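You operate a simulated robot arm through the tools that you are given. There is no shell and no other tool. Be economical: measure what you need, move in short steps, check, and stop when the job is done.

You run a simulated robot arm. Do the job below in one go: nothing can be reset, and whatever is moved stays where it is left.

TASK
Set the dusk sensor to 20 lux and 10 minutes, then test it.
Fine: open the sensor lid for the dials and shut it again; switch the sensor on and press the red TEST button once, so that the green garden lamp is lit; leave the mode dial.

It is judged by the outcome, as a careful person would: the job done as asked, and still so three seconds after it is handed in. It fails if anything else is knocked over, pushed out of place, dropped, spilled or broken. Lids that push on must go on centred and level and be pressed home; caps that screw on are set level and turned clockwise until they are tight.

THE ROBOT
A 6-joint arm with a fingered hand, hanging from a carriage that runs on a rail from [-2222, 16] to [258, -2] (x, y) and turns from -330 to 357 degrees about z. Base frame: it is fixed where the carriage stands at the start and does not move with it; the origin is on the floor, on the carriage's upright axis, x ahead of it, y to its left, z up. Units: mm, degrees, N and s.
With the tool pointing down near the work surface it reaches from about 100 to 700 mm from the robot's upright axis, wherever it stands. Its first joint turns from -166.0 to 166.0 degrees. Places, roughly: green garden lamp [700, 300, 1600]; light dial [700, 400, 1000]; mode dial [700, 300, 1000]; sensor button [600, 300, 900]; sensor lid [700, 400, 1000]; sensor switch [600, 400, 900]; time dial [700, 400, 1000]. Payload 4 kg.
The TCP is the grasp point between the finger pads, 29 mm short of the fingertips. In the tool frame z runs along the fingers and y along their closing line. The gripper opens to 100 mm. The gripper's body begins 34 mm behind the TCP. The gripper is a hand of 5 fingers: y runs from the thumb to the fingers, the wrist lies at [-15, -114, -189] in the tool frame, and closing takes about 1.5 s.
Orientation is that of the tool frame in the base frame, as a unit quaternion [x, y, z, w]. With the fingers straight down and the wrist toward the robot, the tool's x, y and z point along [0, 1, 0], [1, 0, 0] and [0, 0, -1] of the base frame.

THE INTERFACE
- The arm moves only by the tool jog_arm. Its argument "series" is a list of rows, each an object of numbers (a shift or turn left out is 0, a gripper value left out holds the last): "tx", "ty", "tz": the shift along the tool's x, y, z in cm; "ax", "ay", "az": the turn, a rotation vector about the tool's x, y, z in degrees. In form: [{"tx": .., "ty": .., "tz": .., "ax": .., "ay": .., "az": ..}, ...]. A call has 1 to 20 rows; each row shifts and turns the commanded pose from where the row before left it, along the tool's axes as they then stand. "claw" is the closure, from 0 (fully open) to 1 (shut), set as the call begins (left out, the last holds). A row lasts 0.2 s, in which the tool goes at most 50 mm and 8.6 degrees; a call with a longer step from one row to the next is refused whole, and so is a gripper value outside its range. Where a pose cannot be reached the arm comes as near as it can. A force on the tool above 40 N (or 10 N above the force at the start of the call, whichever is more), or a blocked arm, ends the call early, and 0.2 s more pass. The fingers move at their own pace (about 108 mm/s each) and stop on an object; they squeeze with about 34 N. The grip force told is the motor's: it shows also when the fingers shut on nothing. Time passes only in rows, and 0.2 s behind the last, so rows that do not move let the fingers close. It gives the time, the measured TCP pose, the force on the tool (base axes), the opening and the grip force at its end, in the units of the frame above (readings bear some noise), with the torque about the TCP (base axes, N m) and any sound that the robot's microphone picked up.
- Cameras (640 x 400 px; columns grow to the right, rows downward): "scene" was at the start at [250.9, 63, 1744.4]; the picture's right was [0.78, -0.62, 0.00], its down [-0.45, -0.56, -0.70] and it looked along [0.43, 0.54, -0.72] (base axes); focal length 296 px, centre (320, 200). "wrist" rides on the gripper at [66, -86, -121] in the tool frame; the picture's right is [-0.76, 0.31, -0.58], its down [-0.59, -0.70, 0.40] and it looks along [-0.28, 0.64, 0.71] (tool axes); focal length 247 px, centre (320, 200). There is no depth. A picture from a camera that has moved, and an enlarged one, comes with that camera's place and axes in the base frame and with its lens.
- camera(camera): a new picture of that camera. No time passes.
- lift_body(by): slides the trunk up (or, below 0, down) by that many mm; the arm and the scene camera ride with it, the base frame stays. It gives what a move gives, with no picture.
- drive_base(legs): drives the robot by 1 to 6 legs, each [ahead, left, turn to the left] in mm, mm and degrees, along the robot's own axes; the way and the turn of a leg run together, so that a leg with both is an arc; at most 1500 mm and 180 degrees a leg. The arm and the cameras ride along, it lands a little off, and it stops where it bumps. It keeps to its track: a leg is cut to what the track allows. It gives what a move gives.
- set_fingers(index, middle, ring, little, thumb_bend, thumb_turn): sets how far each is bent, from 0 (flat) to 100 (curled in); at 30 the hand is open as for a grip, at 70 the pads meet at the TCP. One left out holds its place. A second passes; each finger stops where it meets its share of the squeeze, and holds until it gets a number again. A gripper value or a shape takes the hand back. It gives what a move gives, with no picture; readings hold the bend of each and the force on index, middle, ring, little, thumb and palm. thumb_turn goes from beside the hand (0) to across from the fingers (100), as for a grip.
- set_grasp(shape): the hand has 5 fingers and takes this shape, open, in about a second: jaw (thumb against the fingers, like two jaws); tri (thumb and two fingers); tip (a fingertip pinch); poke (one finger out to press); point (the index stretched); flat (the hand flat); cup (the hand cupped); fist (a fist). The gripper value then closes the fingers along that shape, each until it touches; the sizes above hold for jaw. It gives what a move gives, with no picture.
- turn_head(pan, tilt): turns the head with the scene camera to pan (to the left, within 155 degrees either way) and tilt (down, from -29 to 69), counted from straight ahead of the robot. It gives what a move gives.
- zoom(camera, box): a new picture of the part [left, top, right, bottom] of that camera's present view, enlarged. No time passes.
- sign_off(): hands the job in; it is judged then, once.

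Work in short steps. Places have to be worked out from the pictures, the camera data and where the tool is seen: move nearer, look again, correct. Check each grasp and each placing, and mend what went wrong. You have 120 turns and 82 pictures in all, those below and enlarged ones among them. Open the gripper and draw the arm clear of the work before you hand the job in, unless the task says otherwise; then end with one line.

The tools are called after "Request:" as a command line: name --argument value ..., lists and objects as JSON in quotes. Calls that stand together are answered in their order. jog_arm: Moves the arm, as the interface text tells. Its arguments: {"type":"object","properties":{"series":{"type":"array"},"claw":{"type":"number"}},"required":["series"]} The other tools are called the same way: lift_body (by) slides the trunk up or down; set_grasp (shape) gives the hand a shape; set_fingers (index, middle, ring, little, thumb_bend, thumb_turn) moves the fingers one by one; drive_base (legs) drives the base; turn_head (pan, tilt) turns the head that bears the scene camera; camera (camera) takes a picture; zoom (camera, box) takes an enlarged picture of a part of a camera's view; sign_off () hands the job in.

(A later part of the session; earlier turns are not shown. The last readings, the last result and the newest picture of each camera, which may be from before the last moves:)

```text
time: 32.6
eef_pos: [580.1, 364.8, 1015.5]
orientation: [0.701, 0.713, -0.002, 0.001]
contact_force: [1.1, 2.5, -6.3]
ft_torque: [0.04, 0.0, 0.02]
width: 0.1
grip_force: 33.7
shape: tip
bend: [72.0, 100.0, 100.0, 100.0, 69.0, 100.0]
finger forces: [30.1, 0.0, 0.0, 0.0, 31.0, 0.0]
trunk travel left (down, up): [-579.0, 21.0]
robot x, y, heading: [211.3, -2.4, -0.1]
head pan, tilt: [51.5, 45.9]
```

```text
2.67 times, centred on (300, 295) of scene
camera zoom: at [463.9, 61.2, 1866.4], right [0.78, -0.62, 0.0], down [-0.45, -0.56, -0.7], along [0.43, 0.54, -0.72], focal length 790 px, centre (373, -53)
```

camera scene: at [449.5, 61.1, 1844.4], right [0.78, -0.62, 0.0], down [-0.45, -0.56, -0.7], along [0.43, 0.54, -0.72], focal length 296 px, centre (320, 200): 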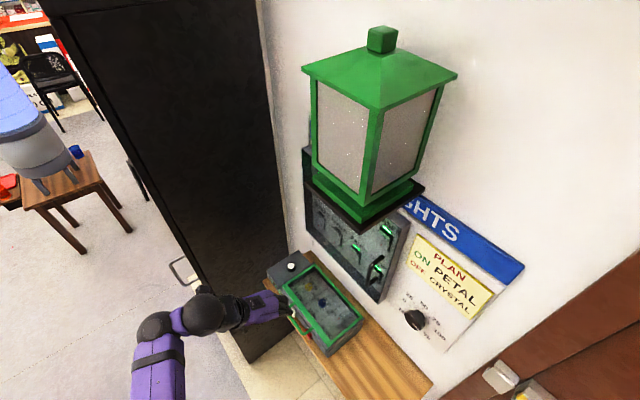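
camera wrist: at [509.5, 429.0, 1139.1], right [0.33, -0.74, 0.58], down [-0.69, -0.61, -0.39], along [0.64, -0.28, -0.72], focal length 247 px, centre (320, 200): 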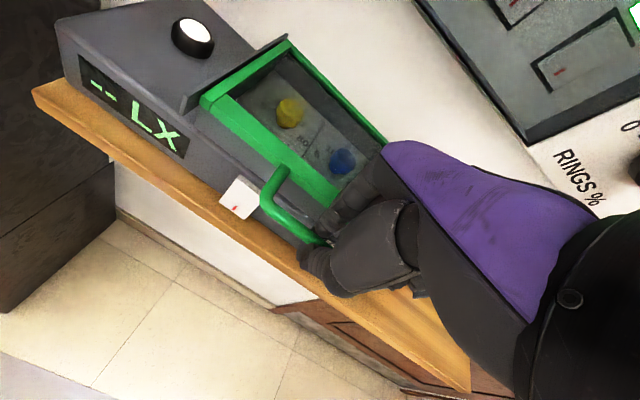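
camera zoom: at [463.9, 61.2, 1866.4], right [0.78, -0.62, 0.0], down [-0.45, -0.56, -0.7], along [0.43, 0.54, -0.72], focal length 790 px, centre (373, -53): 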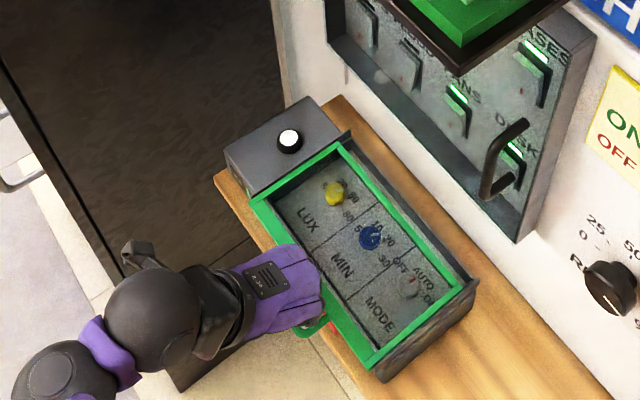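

It slides out toward the robot. I keep pulling with the base, in steps, keeping the arm pose.

Request:
drive_base --legs '[[-50, 0, 0]]'

Request:
drive_base --legs '[[-40, 0, 0]]'

Request:
zoom --camera "scene" --box '[200, 200, 400, 350]'

```text
time: 33.5
eef_pos: [530.2, 366.1, 1015.8]
orientation: [0.701, 0.713, -0.003, 0.0]
contact_force: [-0.6, 3.5, -6.0]
ft_torque: [0.05, 0.03, -0.02]
width: 0.0
grip_force: 34.2
shape: tip
bend: [72.0, 100.0, 100.0, 100.0, 71.0, 100.0]
finger forces: [30.1, 0.0, 0.1, 0.0, 31.8, 0.0]
trunk travel left (down, up): [-579.0, 21.0]
robot x, y, heading: [163.1, 0.7, 0.1]
head pan, tilt: [51.5, 45.9]
```

```text
time: 34.4
eef_pos: [489.3, 365.6, 1015.8]
orientation: [0.702, 0.712, -0.003, 0.001]
contact_force: [-1.1, 3.8, -7.9]
ft_torque: [0.04, 0.01, -0.05]
width: 0.0
grip_force: 34.2
shape: tip
bend: [72.0, 100.0, 100.0, 100.0, 71.0, 100.0]
finger forces: [30.2, 0.1, 0.0, 0.1, 32.0, 0.1]
trunk travel left (down, up): [-579.0, 21.0]
robot x, y, heading: [123.4, 3.1, 0.1]
head pan, tilt: [51.5, 45.9]
```

```text
2.67 times, centred on (300, 275) of scene
camera zoom: at [374.7, 61.9, 1866.3], right [0.78, -0.62, 0.0], down [-0.45, -0.56, -0.7], along [0.43, 0.54, -0.72], focal length 790 px, centre (373, 0)
```

zoom: 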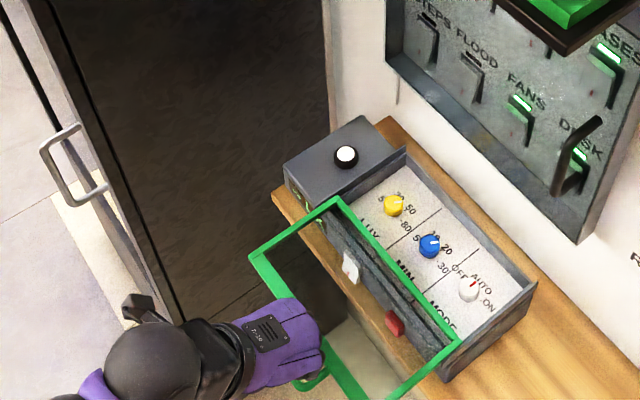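

The lid is out ~112 mm and the dials are bare. I push it back 10 mm for support on its rails, then release and check that it stays.

Request:
drive_base --legs '[[10, 0, 0]]'

Request:
jog_arm --series '[{}, {}, {}, {}]' --claw 0.73

Request:
jog_arm --series '[{"tz": -2}, {"tz": -2}, {"tz": -2}, {"tz": -2}, {}]'

Request:
zoom --camera "scene" --box '[200, 200, 400, 350]'

Request:
camera --camera "wrist"

```text
time: 35.2
eef_pos: [500.2, 365.8, 1015.4]
orientation: [0.701, 0.713, -0.004, 0.001]
contact_force: [0.4, 4.0, -6.9]
ft_torque: [0.07, -0.03, -0.08]
width: 0.1
grip_force: 33.9
shape: tip
bend: [72.0, 100.0, 100.0, 100.0, 71.0, 100.0]
finger forces: [31.2, 0.0, 0.0, 0.0, 31.1, 0.0]
trunk travel left (down, up): [-579.0, 21.0]
robot x, y, heading: [131.2, -2.1, -0.2]
head pan, tilt: [51.5, 45.9]
```

```text
time: 36.2
eef_pos: [499.9, 365.4, 1017.0]
orientation: [0.701, 0.713, -0.005, 0.002]
contact_force: [-1.4, 0.2, -0.6]
ft_torque: [-0.04, -0.01, 0.01]
width: 26.8
grip_force: 0.0
shape: tip
bend: [57.0, 98.0, 99.0, 99.0, 48.0, 100.0]
finger forces: [0.8, 0.0, 0.1, 0.0, 0.1, 0.1]
trunk travel left (down, up): [-579.0, 21.0]
robot x, y, heading: [132.7, -1.0, -0.2]
head pan, tilt: [51.5, 45.9]
```

```text
time: 37.4
eef_pos: [500.7, 365.4, 1095.7]
orientation: [0.701, 0.713, -0.004, 0.001]
contact_force: [0.2, 0.2, -0.4]
ft_torque: [0.02, 0.0, -0.03]
width: 26.7
grip_force: 0.0
shape: tip
bend: [57.0, 98.0, 99.0, 99.0, 48.0, 100.0]
finger forces: [0.0, 0.0, 0.0, 0.0, 0.0, 0.0]
trunk travel left (down, up): [-579.0, 21.0]
robot x, y, heading: [134.2, -2.2, -0.4]
head pan, tilt: [51.5, 45.9]
```

```text
2.67 times, centred on (300, 275) of scene
camera zoom: at [385.1, 61.8, 1866.4], right [0.78, -0.62, 0.0], down [-0.45, -0.56, -0.7], along [0.43, 0.54, -0.72], focal length 790 px, centre (373, 0)
```

zoom: 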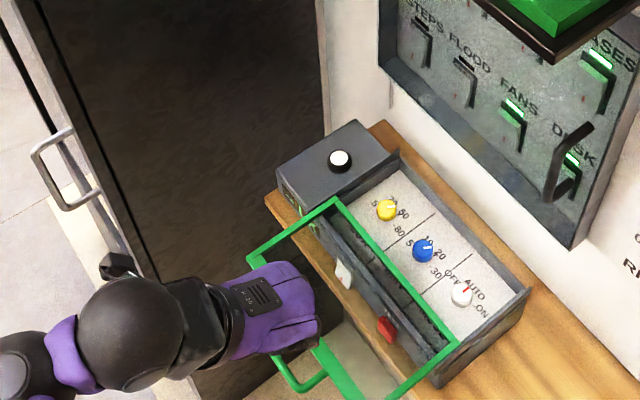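

```text
43 pictures are left
camera wrist: at [413.0, 430.4, 1217.3], right [0.32, -0.75, 0.58], down [-0.69, -0.6, -0.39], along [0.64, -0.28, -0.71], focal length 247 px, centre (320, 200)
```

wrist: 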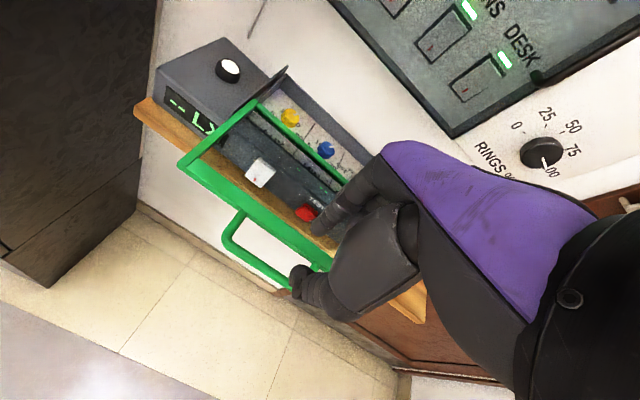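

The lid stays out. Now I zoom right in on the dials.

Request:
zoom --camera "scene" --box '[305, 258, 365, 300]'

```text
9.52 times, centred on (335, 279) of scene
camera zoom: at [385.1, 61.8, 1866.4], right [0.78, -0.62, 0.0], down [-0.45, -0.56, -0.7], along [0.43, 0.54, -0.72], focal length 2823 px, centre (177, -552)
```

zoom: 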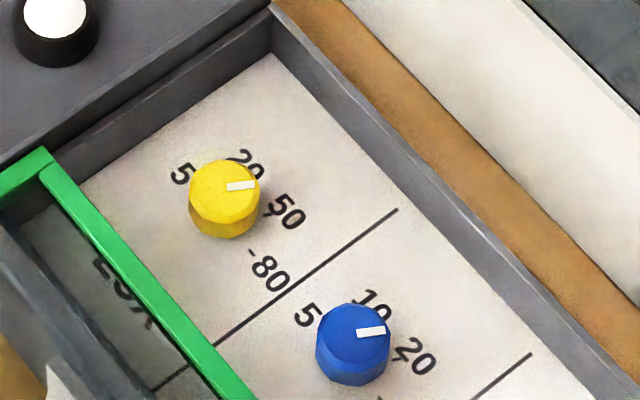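

Pointers: yellow seems near 50, blue near 20, so both need roughly 65° counter-clockwise. I move the hand over the yellow dial at (702, 435), staying high, and look with the wrist camera.

Request:
drive_base --legs '[[100, 0, 0]]'

Request:
jog_arm --series '[{"ty": 3, "tx": 2}, {"ty": 3, "tx": 2}, {"ty": 2, "tx": 2}, {"ty": 1.5, "tx": 1}, {}, {}]' --claw 0.58

Request:
camera --camera "wrist"

```text
time: 38.5
eef_pos: [599.3, 364.8, 1096.8]
orientation: [0.701, 0.713, -0.004, 0.002]
contact_force: [0.1, -0.3, 0.6]
ft_torque: [-0.03, 0.0, 0.02]
width: 27.0
grip_force: 0.2
shape: tip
bend: [57.0, 98.0, 99.0, 99.0, 48.0, 100.0]
finger forces: [0.1, 0.1, 0.0, 0.0, 0.0, 0.0]
trunk travel left (down, up): [-579.0, 21.0]
robot x, y, heading: [232.6, 1.1, 0.0]
head pan, tilt: [51.5, 45.9]
```

```text
time: 39.9
eef_pos: [692.4, 439.0, 1096.1]
orientation: [0.7, 0.714, -0.004, 0.002]
contact_force: [-0.1, -0.5, -0.3]
ft_torque: [-0.01, 0.01, 0.01]
width: 41.5
grip_force: 0.0
shape: tip
bend: [47.0, 98.0, 99.0, 99.0, 41.0, 100.0]
finger forces: [0.0, 0.0, 0.0, 0.0, 0.1, 0.0]
trunk travel left (down, up): [-579.0, 21.0]
robot x, y, heading: [235.8, -3.9, -0.2]
head pan, tilt: [51.5, 45.9]
```

```text
41 pictures are left
camera wrist: at [605.6, 503.0, 1216.7], right [0.32, -0.75, 0.58], down [-0.69, -0.6, -0.39], along [0.64, -0.28, -0.71], focal length 247 px, centre (320, 200)
```

wrist: 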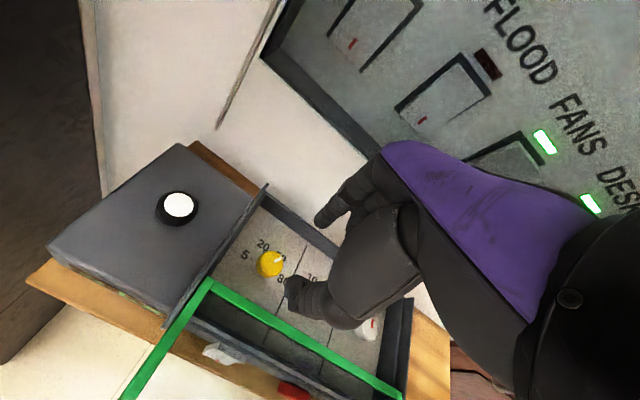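

I zoom on the yellow dial from here to read its labels and pointer.

Request:
zoom --camera "wrist" --box '[225, 225, 325, 290]'

```text
6.15 times, centred on (275, 258) of wrist
camera zoom: at [605.6, 503.0, 1216.7], right [0.32, -0.75, 0.58], down [-0.69, -0.6, -0.39], along [0.64, -0.28, -0.71], focal length 1520 px, centre (597, -154)
```

zoom: 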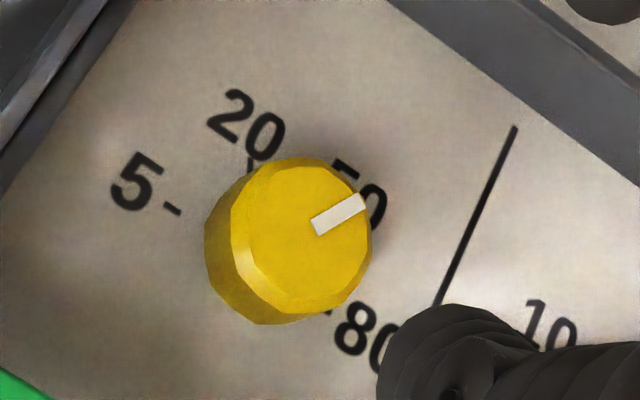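

Ticks lie at −90/−30/+30/+90°; yellow points at +30° (50), so it needs 60° counter-clockwise; its axis is about (702, 434). I align and descend with the pinch open around it.

Request:
jog_arm --series '[{"ty": 0.95, "tx": -0.5}, {}, {"tz": 2}, {"tz": 2}, {"tz": 2}, {"tz": 1}, {}]' --claw 0.6

Request:
zoom --camera "wrist" --box '[180, 160, 420, 320]'

```text
time: 41.5
eef_pos: [701.4, 432.7, 1025.0]
orientation: [0.701, 0.713, -0.004, 0.001]
contact_force: [-0.5, -0.6, 0.4]
ft_torque: [-0.04, -0.02, -0.02]
width: 40.6
grip_force: 0.0
shape: tip
bend: [48.0, 98.0, 99.0, 99.0, 41.0, 100.0]
finger forces: [0.0, 0.0, 0.0, 0.1, 0.0, 0.0]
trunk travel left (down, up): [-579.0, 21.0]
robot x, y, heading: [235.0, -1.6, -0.0]
head pan, tilt: [51.5, 45.9]
```

```text
2.50 times, centred on (300, 240) of wrist
camera zoom: at [614.5, 496.9, 1145.9], right [0.32, -0.75, 0.58], down [-0.69, -0.6, -0.39], along [0.64, -0.28, -0.71], focal length 617 px, centre (370, 100)
```

zoom: 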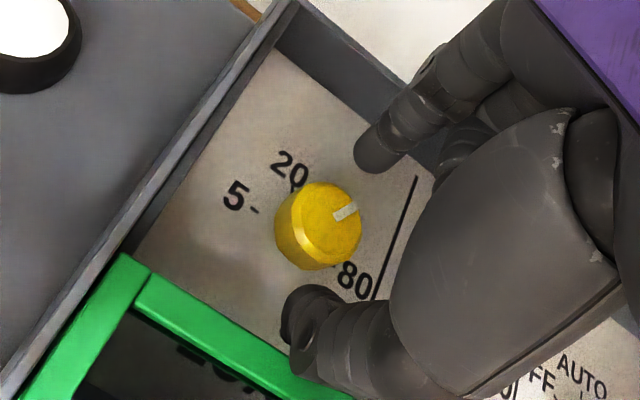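

The pinch straddles the knob, slightly to the −y side. I shift 4 mm and descend 12 mm, then close.

Request:
jog_arm --series '[{"tx": 0.4}, {"tz": 0.6}, {"tz": 0.6}, {}]'

Request:
jog_arm --series '[{}, {}, {}, {}, {}]' --claw 1.0

Request:
zoom --camera "wrist" --box '[180, 160, 420, 320]'

```text
time: 42.5
eef_pos: [699.2, 434.0, 1016.7]
orientation: [0.701, 0.713, -0.003, 0.001]
contact_force: [0.8, 0.0, 0.5]
ft_torque: [0.0, 0.0, 0.02]
width: 39.8
grip_force: 0.1
shape: tip
bend: [48.0, 98.0, 99.0, 99.0, 41.0, 100.0]
finger forces: [0.0, 0.0, 0.0, 0.0, 0.1, 0.0]
out of reach, approached as far as the arm can: row 3
trunk travel left (down, up): [-579.0, 21.0]
robot x, y, heading: [230.4, 2.8, -0.0]
head pan, tilt: [51.5, 45.9]
```

```text
time: 43.7
eef_pos: [698.8, 432.9, 1015.4]
orientation: [0.701, 0.713, -0.004, 0.002]
contact_force: [-0.7, -0.3, -1.9]
ft_torque: [0.0, -0.03, 0.01]
width: 18.6
grip_force: 34.1
shape: tip
bend: [59.0, 100.0, 100.0, 100.0, 72.0, 100.0]
finger forces: [29.1, 0.0, 0.0, 0.0, 29.6, 0.1]
trunk travel left (down, up): [-579.0, 21.0]
robot x, y, heading: [235.3, -1.2, -0.0]
head pan, tilt: [51.5, 45.9]
```

```text
2.50 times, centred on (300, 240) of wrist
camera zoom: at [611.9, 498.2, 1136.3], right [0.32, -0.75, 0.58], down [-0.69, -0.6, -0.39], along [0.64, -0.28, -0.71], focal length 617 px, centre (370, 100)
```

zoom: 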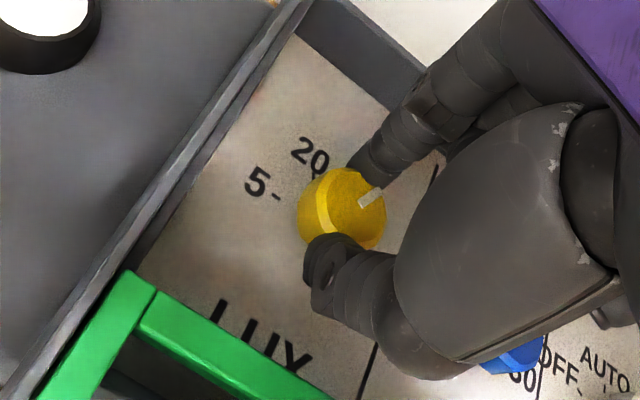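

The knob is held (18.6 mm). Its centre is ~4 mm beyond the TCP, so I turn 60° counter-clockwise with a small compensating shift.

Request:
jog_arm --series '[{"az": -7.5, "tx": -0.05}, {"az": -7.5, "tx": -0.05}, {"az": -7.5, "tx": -0.05}, {"az": -7.5, "tx": -0.05}, {"az": -7.5, "tx": -0.05}, {"az": -7.5, "tx": -0.05}, {"az": -7.5, "tx": -0.05}, {"az": -7.5, "tx": -0.05}, {}]'

Request:
zoom --camera "wrist" --box '[180, 160, 420, 320]'

```text
time: 45.7
eef_pos: [700.5, 429.0, 1015.6]
orientation: [0.25, 0.968, -0.005, -0.001]
contact_force: [1.8, 2.2, -8.8]
ft_torque: [0.13, -0.07, -0.01]
width: 18.1
grip_force: 34.1
shape: tip
bend: [57.0, 100.0, 100.0, 100.0, 72.0, 100.0]
finger forces: [29.5, 0.0, 0.0, 0.0, 26.3, 0.0]
trunk travel left (down, up): [-579.0, 21.0]
robot x, y, heading: [237.9, -0.5, -0.2]
head pan, tilt: [51.5, 45.9]
```

```text
2.50 times, centred on (300, 240) of wrist
camera zoom: at [601.6, 387.1, 1137.6], right [0.81, -0.09, 0.57], down [0.17, -0.9, -0.39], along [0.56, 0.42, -0.72], focal length 617 px, centre (370, 100)
```

zoom: 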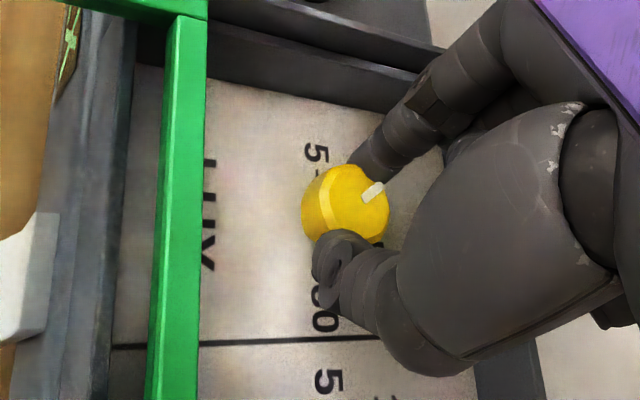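

The knob turned with the hand by 60°. I open, lift clear, turn back, and check.

Request:
jog_arm --series '[{}, {}, {}]' --claw 0.6

Request:
jog_arm --series '[{"tz": -2}, {"tz": -2}, {"tz": -2}, {"az": 8}, {"az": 8}, {"az": 8}, {"az": 8}, {"az": 8}, {"az": 8}, {"az": 8}, {"az": 4}, {}]'

Request:
zoom --camera "wrist" --box '[220, 210, 340, 290]'

```text
time: 46.5
eef_pos: [701.9, 429.9, 1015.7]
orientation: [0.25, 0.968, -0.004, -0.001]
contact_force: [-0.4, 0.6, -0.6]
ft_torque: [0.02, -0.02, 0.02]
width: 39.7
grip_force: 0.1
shape: tip
bend: [48.0, 98.0, 99.0, 99.0, 41.0, 100.0]
finger forces: [0.0, 0.0, 0.0, 0.1, 0.0, 0.0]
trunk travel left (down, up): [-579.0, 21.0]
robot x, y, heading: [235.4, 0.3, 0.3]
head pan, tilt: [51.5, 45.9]
```

```text
time: 49.1
eef_pos: [701.5, 429.0, 1075.9]
orientation: [0.7, 0.714, -0.004, 0.001]
contact_force: [0.1, -0.3, -0.4]
ft_torque: [-0.01, 0.01, -0.03]
width: 39.9
grip_force: 0.1
shape: tip
bend: [48.0, 98.0, 99.0, 99.0, 41.0, 100.0]
finger forces: [0.0, 0.0, 0.1, 0.0, 0.1, 0.0]
trunk travel left (down, up): [-579.0, 21.0]
robot x, y, heading: [232.5, -4.8, -0.3]
head pan, tilt: [51.5, 45.9]
```

```text
5.00 times, centred on (280, 250) of wrist
camera zoom: at [614.6, 494.6, 1196.8], right [0.32, -0.75, 0.58], down [-0.69, -0.6, -0.39], along [0.64, -0.28, -0.71], focal length 1235 px, centre (520, -50)
```

zoom: 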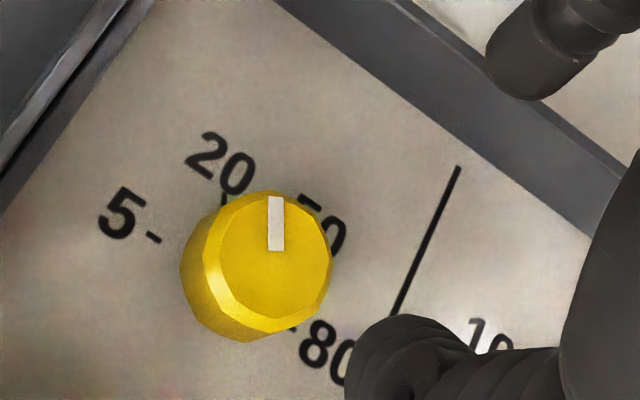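

Yellow now points at −30°, i.e. 20 lux. Next I move over the blue dial (≈702, 366) and read it.

Request:
jog_arm --series '[{"tx": -2.2}, {"tx": -2.2}, {"tx": -1.9, "ty": 0.15}, {}]'

Request:
zoom --camera "wrist" --box '[220, 210, 340, 290]'

```text
time: 50.1
eef_pos: [704.6, 367.3, 1074.9]
orientation: [0.701, 0.714, -0.004, 0.0]
contact_force: [-0.4, -0.7, -0.8]
ft_torque: [-0.03, -0.01, -0.04]
width: 39.8
grip_force: 0.0
shape: tip
bend: [48.0, 98.0, 99.0, 99.0, 41.0, 100.0]
finger forces: [0.0, 0.1, 0.1, 0.0, 0.0, 0.0]
trunk travel left (down, up): [-579.0, 21.0]
robot x, y, heading: [236.1, -6.1, 0.0]
head pan, tilt: [51.5, 45.9]
```

```text
5.00 times, centred on (280, 250) of wrist
camera zoom: at [616.4, 431.8, 1195.9], right [0.32, -0.75, 0.58], down [-0.69, -0.6, -0.39], along [0.64, -0.28, -0.71], focal length 1235 px, centre (520, -50)
```

zoom: 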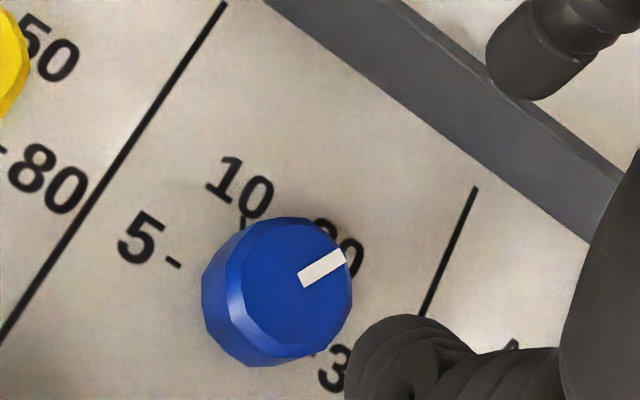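

Blue points at +30° (20 min); it needs −60° too. I'm nearly centred, so I descend and close.

Request:
jog_arm --series '[{"tz": 2}, {"tz": 2}, {"tz": 1}, {"tz": 0.9}, {}]'

Request:
jog_arm --series '[{}, {}, {}, {}, {}]' --claw 1.0

Request:
zoom --camera "wrist" --box '[180, 160, 420, 320]'

```text
time: 51.3
eef_pos: [704.1, 366.8, 1015.5]
orientation: [0.701, 0.713, -0.003, 0.001]
contact_force: [-0.1, -0.1, -0.3]
ft_torque: [0.01, 0.01, 0.01]
width: 39.8
grip_force: 0.1
shape: tip
bend: [48.0, 98.0, 99.0, 99.0, 41.0, 100.0]
finger forces: [0.1, 0.1, 0.0, 0.0, 0.0, 0.0]
trunk travel left (down, up): [-579.0, 21.0]
robot x, y, heading: [238.2, -1.7, -0.0]
head pan, tilt: [51.5, 45.9]
```

```text
time: 52.5
eef_pos: [703.9, 365.8, 1017.4]
orientation: [0.701, 0.713, -0.005, 0.001]
contact_force: [-0.5, 0.9, -2.2]
ft_torque: [-0.03, -0.02, 0.03]
width: 18.1
grip_force: 34.0
shape: tip
bend: [64.0, 100.0, 100.0, 100.0, 52.0, 100.0]
finger forces: [29.2, 0.0, 0.0, 0.1, 30.4, 0.0]
trunk travel left (down, up): [-579.0, 21.0]
robot x, y, heading: [233.7, -0.6, 0.2]
head pan, tilt: [51.5, 45.9]
```

```text
2.50 times, centred on (300, 240) of wrist
camera zoom: at [616.1, 431.0, 1137.3], right [0.32, -0.75, 0.58], down [-0.69, -0.6, -0.39], along [0.64, -0.28, -0.71], focal length 617 px, centre (370, 100)
```

zoom: 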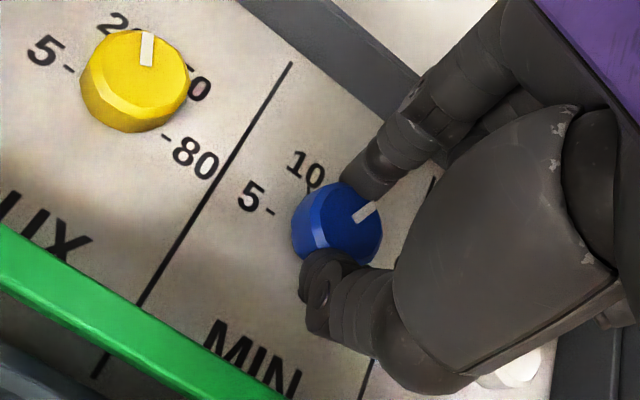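

Well centred this time; the same clearance held for the yellow dial. Turn 60° counter-clockwise.

Request:
jog_arm --series '[{"az": -7.6}, {"az": -7.6}, {"az": -7.6}, {"az": -7.6}, {"az": -7.6}, {"az": -7.6}, {"az": -7.6}, {"az": -7.6}, {}]'

Request:
jog_arm --series '[{}, {}, {}]' --claw 0.6

Request:
jog_arm --series '[{"tz": -2}, {"tz": -2}, {"tz": -2}, {"az": 8}, {"az": 8}, {"az": 8}, {"az": 8}, {"az": 8}, {"az": 8}, {"az": 8}, {"az": 4}, {}]'

Request:
zoom --camera "wrist" --box '[220, 210, 340, 290]'

```text
time: 54.5
eef_pos: [704.2, 367.7, 1017.8]
orientation: [0.243, 0.97, -0.004, -0.001]
contact_force: [-1.7, 1.1, -3.3]
ft_torque: [0.1, 0.0, -0.03]
width: 18.4
grip_force: 33.7
shape: tip
bend: [63.0, 100.0, 100.0, 100.0, 53.0, 100.0]
finger forces: [29.7, 0.0, 0.1, 0.1, 29.1, 0.1]
trunk travel left (down, up): [-579.0, 21.0]
robot x, y, heading: [236.5, -2.6, 0.1]
head pan, tilt: [51.5, 45.9]
```

```text
time: 55.3
eef_pos: [705.4, 366.2, 1017.1]
orientation: [0.244, 0.97, -0.003, -0.001]
contact_force: [-0.5, 0.1, -0.1]
ft_torque: [0.0, 0.01, 0.03]
width: 39.3
grip_force: 0.0
shape: tip
bend: [48.0, 98.0, 99.0, 100.0, 41.0, 100.0]
finger forces: [0.0, 0.0, 0.1, 0.0, 0.0, 0.0]
trunk travel left (down, up): [-579.0, 21.0]
robot x, y, heading: [233.7, -3.0, -0.1]
head pan, tilt: [51.5, 45.9]
```

```text
time: 57.9
eef_pos: [703.3, 368.3, 1076.7]
orientation: [0.696, 0.718, -0.003, 0.002]
contact_force: [0.6, 0.1, -0.5]
ft_torque: [0.02, 0.02, -0.03]
width: 39.7
grip_force: 0.0
shape: tip
bend: [48.0, 98.0, 99.0, 99.0, 41.0, 100.0]
finger forces: [0.0, 0.0, 0.0, 0.0, 0.1, 0.0]
trunk travel left (down, up): [-579.0, 21.0]
robot x, y, heading: [234.9, 1.1, -0.1]
head pan, tilt: [51.5, 45.9]
```

```text
5.00 times, centred on (280, 250) of wrist
camera zoom: at [615.4, 430.8, 1197.8], right [0.33, -0.74, 0.58], down [-0.69, -0.61, -0.39], along [0.65, -0.27, -0.71], focal length 1235 px, centre (520, -50)
```

zoom: 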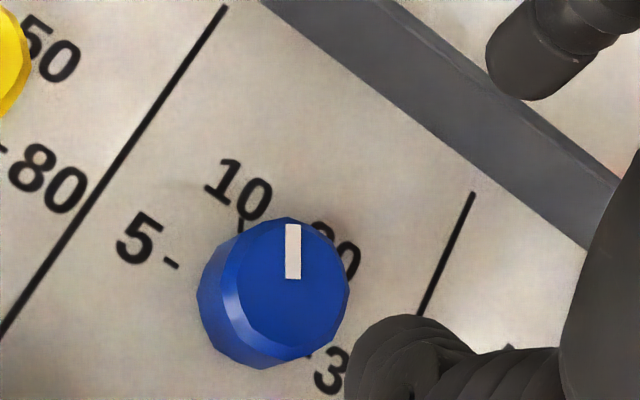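

Blue now points at −30°, i.e. 10 min. I go back over the handle bar (≈ x 500) to push the lid shut.

Request:
jog_arm --series '[{"tz": -2}, {"ty": -3}, {"ty": -3}, {"ty": -2.5}, {"ty": -1.9, "tx": -0.2}, {}, {}]' --claw 0.73

Request:
drive_base --legs '[[-100, 0, 0]]'

Request:
camera --camera "wrist"

```text
time: 59.5
eef_pos: [599.9, 361.2, 1095.8]
orientation: [0.696, 0.718, -0.003, 0.001]
contact_force: [0.5, 0.4, 0.5]
ft_torque: [-0.01, -0.04, 0.0]
width: 27.2
grip_force: 0.1
shape: tip
bend: [57.0, 98.0, 99.0, 99.0, 47.0, 100.0]
finger forces: [0.0, 0.1, 0.1, 0.1, 0.0, 0.0]
trunk travel left (down, up): [-579.0, 21.0]
robot x, y, heading: [234.6, -1.7, -0.1]
head pan, tilt: [51.5, 45.9]
```

```text
time: 60.7
eef_pos: [502.5, 363.5, 1095.9]
orientation: [0.696, 0.718, -0.003, 0.002]
contact_force: [-0.1, -0.3, -0.1]
ft_torque: [0.0, 0.01, 0.03]
width: 27.2
grip_force: 0.0
shape: tip
bend: [57.0, 98.0, 99.0, 99.0, 47.0, 100.0]
finger forces: [0.1, 0.1, 0.1, 0.0, 0.1, 0.1]
trunk travel left (down, up): [-579.0, 21.0]
robot x, y, heading: [140.8, 2.3, 0.1]
head pan, tilt: [51.5, 45.9]
```

```text
32 pictures are left
camera wrist: at [413.6, 425.7, 1216.9], right [0.33, -0.74, 0.58], down [-0.69, -0.61, -0.39], along [0.65, -0.27, -0.71], focal length 247 px, centre (320, 200)
```

wrist: 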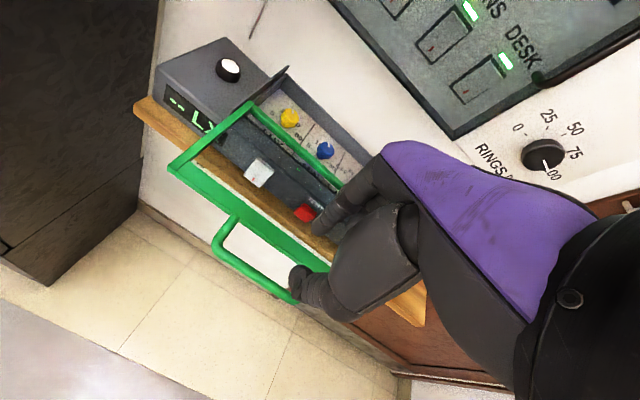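

The lid appears to sit ~10 mm further out than I left it (bar ≈ x 490). I shift back 12 mm and descend around the bar.

Request:
jog_arm --series '[{"ty": -1.2}, {}, {"tz": 2}, {"tz": 2}, {"tz": 1}, {"tz": 1}, {}]'

Request:
zoom --camera "wrist" --box '[180, 100, 420, 320]'

```text
time: 62.3
eef_pos: [490.6, 361.3, 1035.2]
orientation: [0.696, 0.718, -0.004, 0.001]
contact_force: [0.0, 0.3, 1.1]
ft_torque: [-0.04, 0.0, -0.01]
width: 27.1
grip_force: 0.0
shape: tip
bend: [57.0, 98.0, 99.0, 99.0, 47.0, 100.0]
finger forces: [0.0, 0.0, 0.1, 0.0, 0.1, 0.0]
trunk travel left (down, up): [-579.0, 21.0]
robot x, y, heading: [137.0, -0.1, -0.2]
head pan, tilt: [51.5, 45.9]
```

```text
1.82 times, centred on (300, 210) of wrist
camera zoom: at [401.6, 425.0, 1154.8], right [0.33, -0.74, 0.58], down [-0.69, -0.61, -0.39], along [0.65, -0.27, -0.71], focal length 449 px, centre (356, 182)
```

zoom: 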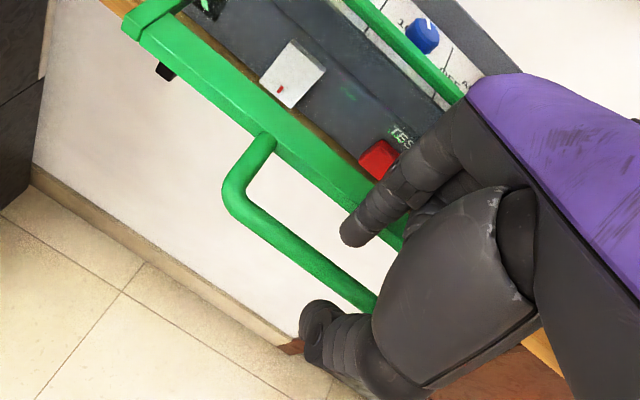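

Bar is between thumb and index. I go down 1.7 cm, narrow the pinch around it, then drive the lid home.

Request:
jog_arm --series '[{"tz": 0.9}, {"tz": 0.8}, {}, {}]' --claw 0.82

Request:
drive_base --legs '[[95, 0, 0]]'

Request:
jog_arm --series '[{"ty": 0.5}, {"ty": 0.5}, {"ty": 0.5}, {}]'

Request:
zoom --camera "scene" --box '[200, 220, 400, 370]'

```text
time: 63.3
eef_pos: [490.3, 362.9, 1017.1]
orientation: [0.696, 0.718, -0.004, 0.001]
contact_force: [-0.7, 0.5, 0.7]
ft_torque: [-0.01, 0.04, 0.0]
width: 18.2
grip_force: 0.0
shape: tip
bend: [62.0, 98.0, 99.0, 99.0, 53.0, 100.0]
finger forces: [0.1, 0.1, 0.0, 0.0, 0.0, 0.0]
trunk travel left (down, up): [-579.0, 21.0]
robot x, y, heading: [136.2, -0.7, -0.0]
head pan, tilt: [51.5, 45.9]
```

```text
time: 64.4
eef_pos: [583.2, 360.0, 1018.3]
orientation: [0.697, 0.717, -0.003, 0.002]
contact_force: [0.1, 0.6, 0.0]
ft_torque: [-0.02, 0.0, -0.02]
width: 17.9
grip_force: 0.1
shape: tip
bend: [63.0, 98.0, 99.0, 99.0, 53.0, 100.0]
finger forces: [0.0, 0.0, 0.1, 0.0, 0.0, 0.0]
trunk travel left (down, up): [-579.0, 21.0]
robot x, y, heading: [228.1, -1.1, -0.2]
head pan, tilt: [51.5, 45.9]
```

```text
time: 65.4
eef_pos: [599.3, 360.8, 1017.6]
orientation: [0.696, 0.718, -0.004, 0.001]
contact_force: [0.0, 0.2, -0.5]
ft_torque: [-0.01, 0.01, 0.02]
width: 18.0
grip_force: 0.0
shape: tip
bend: [63.0, 98.0, 99.0, 99.0, 53.0, 100.0]
finger forces: [0.0, 0.0, 0.0, 0.0, 0.1, 0.1]
trunk travel left (down, up): [-579.0, 21.0]
robot x, y, heading: [225.0, -2.2, 0.0]
head pan, tilt: [51.5, 45.9]
```

```text
2.67 times, centred on (300, 295) of scene
camera zoom: at [479.6, 60.9, 1866.4], right [0.78, -0.62, 0.0], down [-0.45, -0.56, -0.7], along [0.43, 0.54, -0.72], focal length 790 px, centre (373, -53)
```

zoom: 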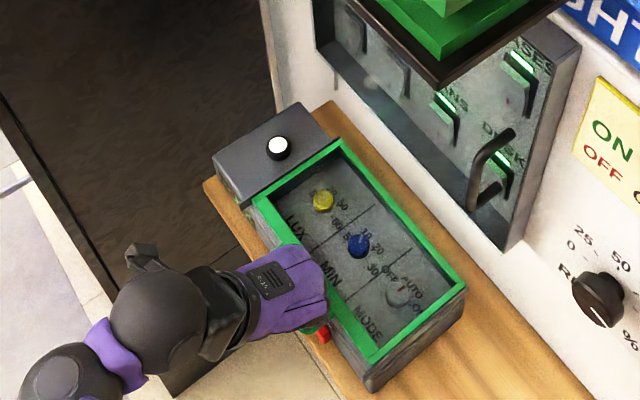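

Nearly shut. I push on in small steps until it meets the stop.

Request:
jog_arm --series '[{"ty": 0.3}, {"ty": 0.3}, {"ty": 0.3}, {"ty": 0.3}, {"ty": 0.3}, {"ty": 0.2}, {}]'

Request:
zoom --camera "scene" --box '[260, 235, 360, 320]'

```text
time: 67.0
eef_pos: [612.9, 360.8, 1016.9]
orientation: [0.697, 0.717, -0.004, 0.001]
contact_force: [-8.8, -2.1, 3.6]
ft_torque: [0.01, 0.0, -0.03]
width: 11.5
grip_force: 0.0
shape: tip
bend: [71.0, 98.0, 99.0, 99.0, 53.0, 100.0]
finger forces: [8.1, 0.0, 0.0, 0.0, 1.3, 0.0]
trunk travel left (down, up): [-579.0, 21.0]
robot x, y, heading: [226.0, 0.3, -0.1]
head pan, tilt: [51.5, 45.9]
```

```text
4.71 times, centred on (310, 278) of scene
camera zoom: at [479.1, 60.9, 1866.1], right [0.78, -0.62, 0.0], down [-0.45, -0.56, -0.7], along [0.43, 0.54, -0.72], focal length 1395 px, centre (367, -165)
```

zoom: 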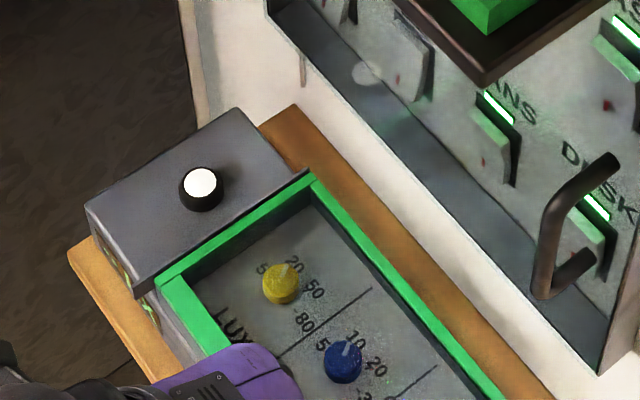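

The index has run into the box front while the thumb barely touches the bar; the lid looks flush. To be sure it's home, I open the index away and press with the thumb only.

Request:
jog_arm --series '[{"ty": -0.9}, {}]'

Request:
set_fingers --thumb_bend 70

Request:
jog_arm --series '[{"ty": 0.2}, {"ty": 0.2}, {"ty": 0.2}, {}]'

```text
time: 67.6
eef_pos: [606.7, 360.9, 1017.7]
orientation: [0.696, 0.718, -0.004, 0.001]
contact_force: [0.3, 0.3, -0.1]
ft_torque: [0.01, 0.0, -0.01]
width: 17.8
grip_force: 0.2
shape: tip
bend: [63.0, 98.0, 99.0, 99.0, 53.0, 100.0]
finger forces: [0.1, 0.0, 0.0, 0.1, 0.0, 0.1]
trunk travel left (down, up): [-579.0, 21.0]
robot x, y, heading: [227.6, -0.2, -0.2]
head pan, tilt: [51.5, 45.9]
```

```text
time: 68.6
eef_pos: [605.7, 361.6, 1017.3]
orientation: [0.697, 0.717, -0.003, 0.001]
contact_force: [-1.9, -0.6, -0.7]
ft_torque: [-0.01, 0.0, 0.0]
width: 11.7
grip_force: 0.9
shape: fingers
bend: [63.0, 98.0, 99.0, 99.0, 69.0, 100.0]
finger forces: [0.0, 0.1, 0.0, 0.0, 1.5, 0.1]
trunk travel left (down, up): [-579.0, 21.0]
robot x, y, heading: [229.4, -3.1, -0.1]
head pan, tilt: [51.5, 45.9]
```

```text
time: 69.6
eef_pos: [610.2, 360.8, 1016.6]
orientation: [0.696, 0.718, -0.004, 0.0]
contact_force: [-8.9, -0.7, 2.0]
ft_torque: [0.01, 0.09, 0.02]
width: 11.5
grip_force: 4.3
shape: fingers
bend: [65.0, 98.0, 99.0, 99.0, 67.0, 100.0]
finger forces: [4.0, 0.1, 0.0, 0.1, 4.6, 0.0]
trunk travel left (down, up): [-579.0, 21.0]
robot x, y, heading: [228.1, -2.0, -0.1]
head pan, tilt: [51.5, 45.9]
```

The thumb now presses 4.6 N with no movement: the lid is at its stop. I open and rise, then inspect.

Request:
jog_arm --series '[{"ty": -0.7}, {}, {}, {}]' --claw 0.7

Request:
jog_arm --series '[{"tz": -1}, {"tz": -2}, {"tz": -2}, {"tz": -2}, {}]'

Request:
drive_base --legs '[[-120, 0, 0]]'

Request:
zoom --camera "scene" --box '[290, 185, 390, 265]'

```text
time: 70.6
eef_pos: [602.8, 361.0, 1017.6]
orientation: [0.697, 0.718, -0.004, 0.001]
contact_force: [-2.6, 1.7, 1.8]
ft_torque: [0.02, -0.02, 0.04]
width: 29.2
grip_force: 0.1
shape: tip
bend: [57.0, 98.0, 99.0, 99.0, 46.0, 100.0]
finger forces: [2.8, 0.0, 0.0, 0.0, 0.1, 0.1]
trunk travel left (down, up): [-579.0, 21.0]
robot x, y, heading: [230.5, -3.2, -0.2]
head pan, tilt: [51.5, 45.9]
```

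```text
time: 71.8
eef_pos: [604.8, 362.8, 1087.0]
orientation: [0.697, 0.717, -0.004, 0.001]
contact_force: [0.8, -0.4, 0.6]
ft_torque: [0.01, -0.02, -0.01]
width: 30.1
grip_force: 0.2
shape: tip
bend: [54.0, 98.0, 99.0, 99.0, 46.0, 100.0]
finger forces: [0.0, 0.1, 0.0, 0.0, 0.0, 0.0]
trunk travel left (down, up): [-579.0, 21.0]
robot x, y, heading: [229.8, -0.2, -0.1]
head pan, tilt: [51.5, 45.9]
```

```text
time: 73.0
eef_pos: [485.8, 364.6, 1087.0]
orientation: [0.696, 0.718, -0.004, 0.001]
contact_force: [0.2, -0.5, -0.6]
ft_torque: [-0.02, 0.03, -0.03]
width: 29.7
grip_force: 0.1
shape: tip
bend: [54.0, 98.0, 99.0, 99.0, 46.0, 100.0]
finger forces: [0.0, 0.0, 0.0, 0.1, 0.0, 0.0]
trunk travel left (down, up): [-579.0, 21.0]
robot x, y, heading: [110.5, -2.3, -0.0]
head pan, tilt: [51.5, 45.9]
```

```text
5.00 times, centred on (340, 225) of scene
camera zoom: at [361.7, 62.3, 1866.4], right [0.78, -0.62, 0.0], down [-0.45, -0.56, -0.7], along [0.43, 0.54, -0.72], focal length 1482 px, centre (220, 75)
```

zoom: 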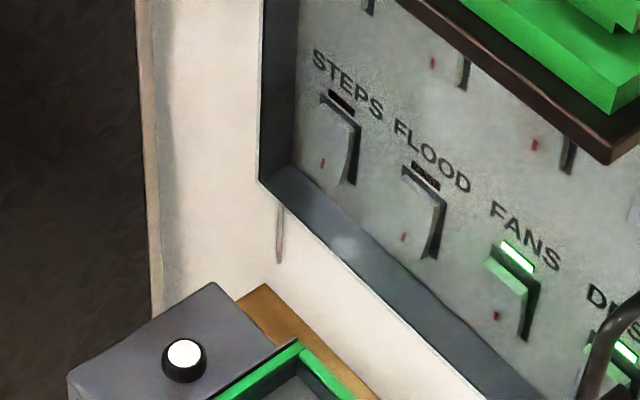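

Wrong framing; I zoom on the box proper.

Request:
zoom --camera "scene" --box '[295, 235, 415, 325]'

Request:
camera --camera "wrist"

```text
4.44 times, centred on (355, 280) of scene
camera zoom: at [361.7, 62.3, 1866.4], right [0.78, -0.62, 0.0], down [-0.45, -0.56, -0.7], along [0.43, 0.54, -0.72], focal length 1317 px, centre (164, -156)
```

zoom: 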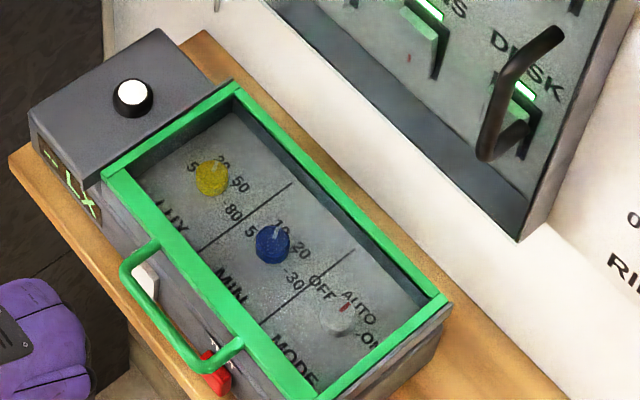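

```text
26 pictures are left
camera wrist: at [398.6, 427.7, 1208.3], right [0.33, -0.74, 0.58], down [-0.69, -0.61, -0.39], along [0.65, -0.27, -0.71], focal length 247 px, centre (320, 200)
```

wrist: 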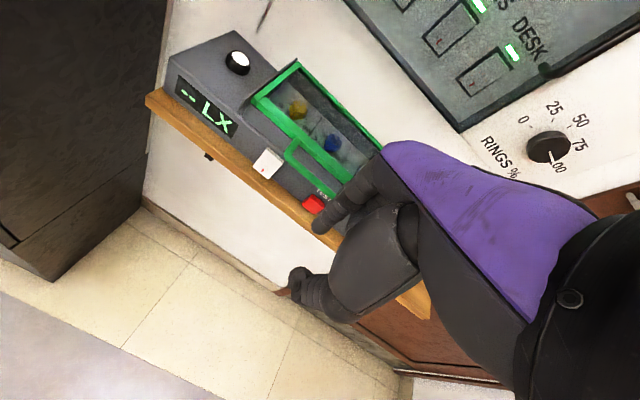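

Lid closed and dials right (20 lux, 10 min). Now for the switch: point shape, pitch the hand forward, and lower to the front face's height for a look at the rocker.

Request:
set_grasp --shape "point"

Request:
set_fingers --index 3

Request:
jog_arm --series '[{"ax": -7.7}, {"ax": -7.7}, {"ax": -7.7}, {"ax": -7.7}, {"ax": -7.7}, {"ax": -7.7}, {"ax": -7.7}, {"tx": 2}, {"tx": 1.8}, {}]'

Request:
lift_body --by -165

Request:
camera --camera "wrist"

```text
time: 73.9
eef_pos: [486.4, 364.0, 1087.8]
orientation: [0.696, 0.718, -0.003, 0.001]
contact_force: [-0.2, 0.4, 0.0]
ft_torque: [0.01, -0.01, -0.01]
width: 93.1
grip_force: 0.1
shape: point
bend: [20.0, 100.0, 99.0, 100.0, 100.0, 87.0]
finger forces: [0.0, 0.0, 0.1, 0.0, 0.1, 0.0]
trunk travel left (down, up): [-579.0, 21.0]
robot x, y, heading: [108.0, -2.7, 0.0]
head pan, tilt: [51.5, 45.9]
```

```text
time: 74.9
eef_pos: [486.4, 365.1, 1088.3]
orientation: [0.695, 0.719, -0.004, 0.002]
contact_force: [-0.1, -0.7, 0.9]
ft_torque: [0.0, -0.01, -0.01]
width: 44.9
grip_force: 0.1
shape: fingers
bend: [3.0, 100.0, 99.0, 100.0, 100.0, 87.0]
finger forces: [0.0, 0.1, 0.1, 0.0, 0.1, 0.1]
trunk travel left (down, up): [-579.0, 21.0]
robot x, y, heading: [109.4, -3.5, 0.1]
head pan, tilt: [51.5, 45.9]
```

```text
time: 77.1
eef_pos: [483.7, 392.5, 1106.4]
orientation: [0.619, 0.642, 0.323, 0.316]
contact_force: [0.7, 0.1, 0.8]
ft_torque: [0.01, -0.02, 0.01]
width: 44.9
grip_force: 0.0
shape: fingers
bend: [3.0, 100.0, 99.0, 100.0, 100.0, 87.0]
finger forces: [0.0, 0.0, 0.0, 0.0, 0.0, 0.0]
out of reach, approached as far as the arm can: row 8, 9
trunk travel left (down, up): [-579.0, 21.0]
robot x, y, heading: [111.7, -0.6, 0.2]
head pan, tilt: [51.5, 45.9]
```

```text
time: 79.0
eef_pos: [483.9, 392.5, 939.8]
orientation: [0.619, 0.642, 0.323, 0.316]
contact_force: [-0.3, 0.1, 0.9]
ft_torque: [0.0, 0.01, -0.02]
width: 44.8
grip_force: 0.1
shape: fingers
bend: [3.0, 100.0, 99.0, 100.0, 100.0, 87.0]
finger forces: [0.0, 0.0, 0.1, 0.1, 0.1, 0.0]
trunk travel left (down, up): [-414.0, 186.0]
robot x, y, heading: [114.0, 0.5, 0.1]
head pan, tilt: [51.5, 45.9]
```

```text
25 pictures are left
camera wrist: at [332.2, 452.9, 941.7], right [-0.26, -0.76, 0.59], down [-0.08, -0.6, -0.8], along [0.96, -0.25, 0.1], focal length 247 px, centre (320, 200)
```

wrist: 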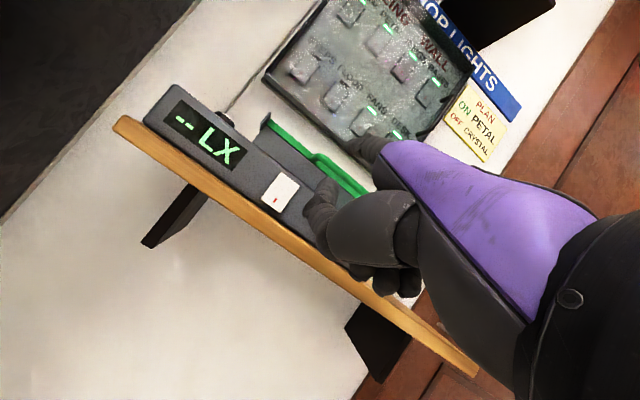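

I zoom on the rocker to see which half is raised and to place it.

Request:
zoom --camera "wrist" --box '[230, 120, 400, 240]'

Request:
zoom --camera "scene" --box '[260, 190, 380, 280]'

```text
3.33 times, centred on (315, 180) of wrist
camera zoom: at [332.2, 452.9, 941.7], right [-0.26, -0.76, 0.59], down [-0.08, -0.6, -0.8], along [0.96, -0.25, 0.1], focal length 823 px, centre (337, 267)
```

zoom: 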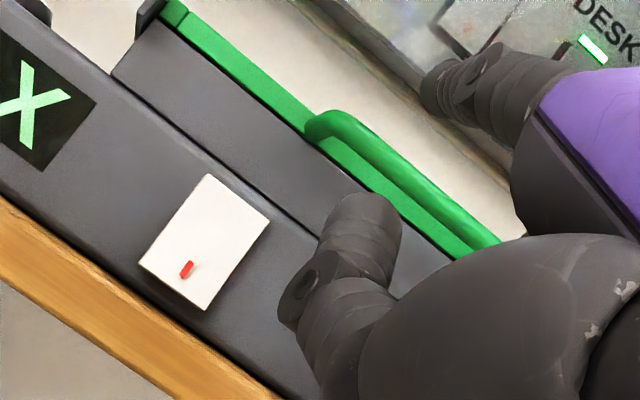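

```text
4.44 times, centred on (320, 235) of scene
camera zoom: at [361.7, 62.3, 1701.4], right [0.78, -0.62, 0.0], down [-0.45, -0.56, -0.7], along [0.43, 0.54, -0.72], focal length 1317 px, centre (320, 44)
```

zoom: 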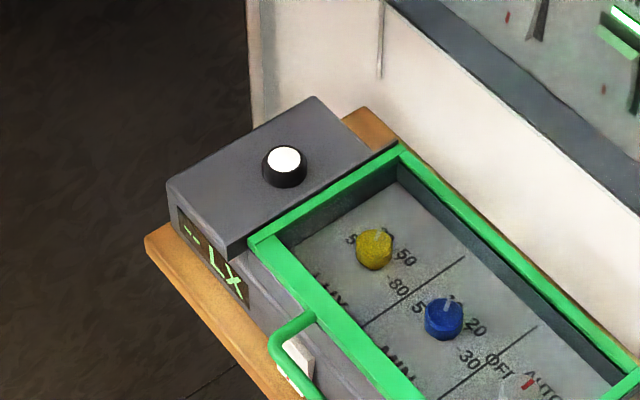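

The rocker's centre is at about (608, 422, 950) with its lower half standing out, so I'll press the lower half (z≈940). I lower the trunk 66 mm and turn the base 2° left to line the fingertip up at y≈423.

Request:
lift_body --by -66

Request:
drive_base --legs '[[35, 0, 2]]'

Request:
zoom --camera "wrist" --box '[180, 40, 420, 220]'

Request:
zoom --camera "scene" --box '[240, 180, 380, 285]'

```text
time: 80.0
eef_pos: [483.1, 393.3, 873.0]
orientation: [0.619, 0.642, 0.323, 0.316]
contact_force: [0.0, 0.2, -0.4]
ft_torque: [0.04, -0.01, 0.02]
width: 44.7
grip_force: 0.0
shape: fingers
bend: [3.0, 100.0, 99.0, 100.0, 100.0, 87.0]
finger forces: [0.0, 0.1, 0.0, 0.0, 0.1, 0.0]
trunk travel left (down, up): [-348.0, 252.0]
robot x, y, heading: [109.3, -2.2, 0.0]
head pan, tilt: [51.5, 45.9]
```

```text
time: 80.9
eef_pos: [504.0, 406.0, 873.7]
orientation: [0.608, 0.654, 0.328, 0.309]
contact_force: [-0.4, 0.0, -0.2]
ft_torque: [0.01, 0.0, 0.06]
width: 44.5
grip_force: 0.0
shape: fingers
bend: [3.0, 100.0, 99.0, 100.0, 100.0, 87.0]
finger forces: [0.0, 0.0, 0.0, 0.0, 0.0, 0.0]
trunk travel left (down, up): [-348.0, 252.0]
robot x, y, heading: [145.6, 0.0, 1.8]
head pan, tilt: [51.5, 45.9]
```

```text
2.22 times, centred on (300, 130) of wrist
camera zoom: at [350.9, 460.1, 875.7], right [-0.23, -0.77, 0.59], down [-0.05, -0.6, -0.8], along [0.97, -0.22, 0.1], focal length 549 px, centre (364, 356)
```

zoom: 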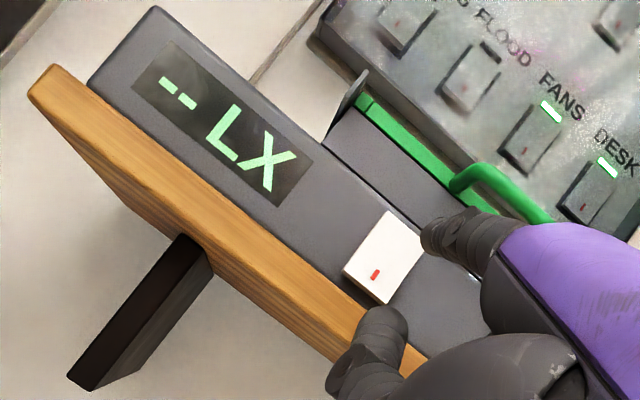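

```text
3.81 times, centred on (310, 232) of scene
camera zoom: at [394.0, 70.7, 1635.4], right [0.8, -0.59, 0.0], down [-0.43, -0.58, -0.7], along [0.41, 0.56, -0.72], focal length 1129 px, centre (358, 76)
```

zoom: 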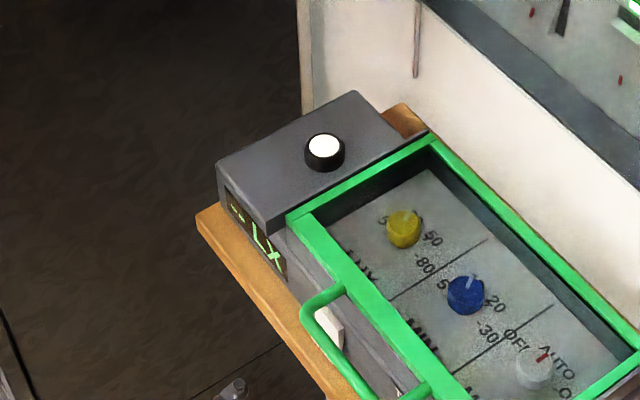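

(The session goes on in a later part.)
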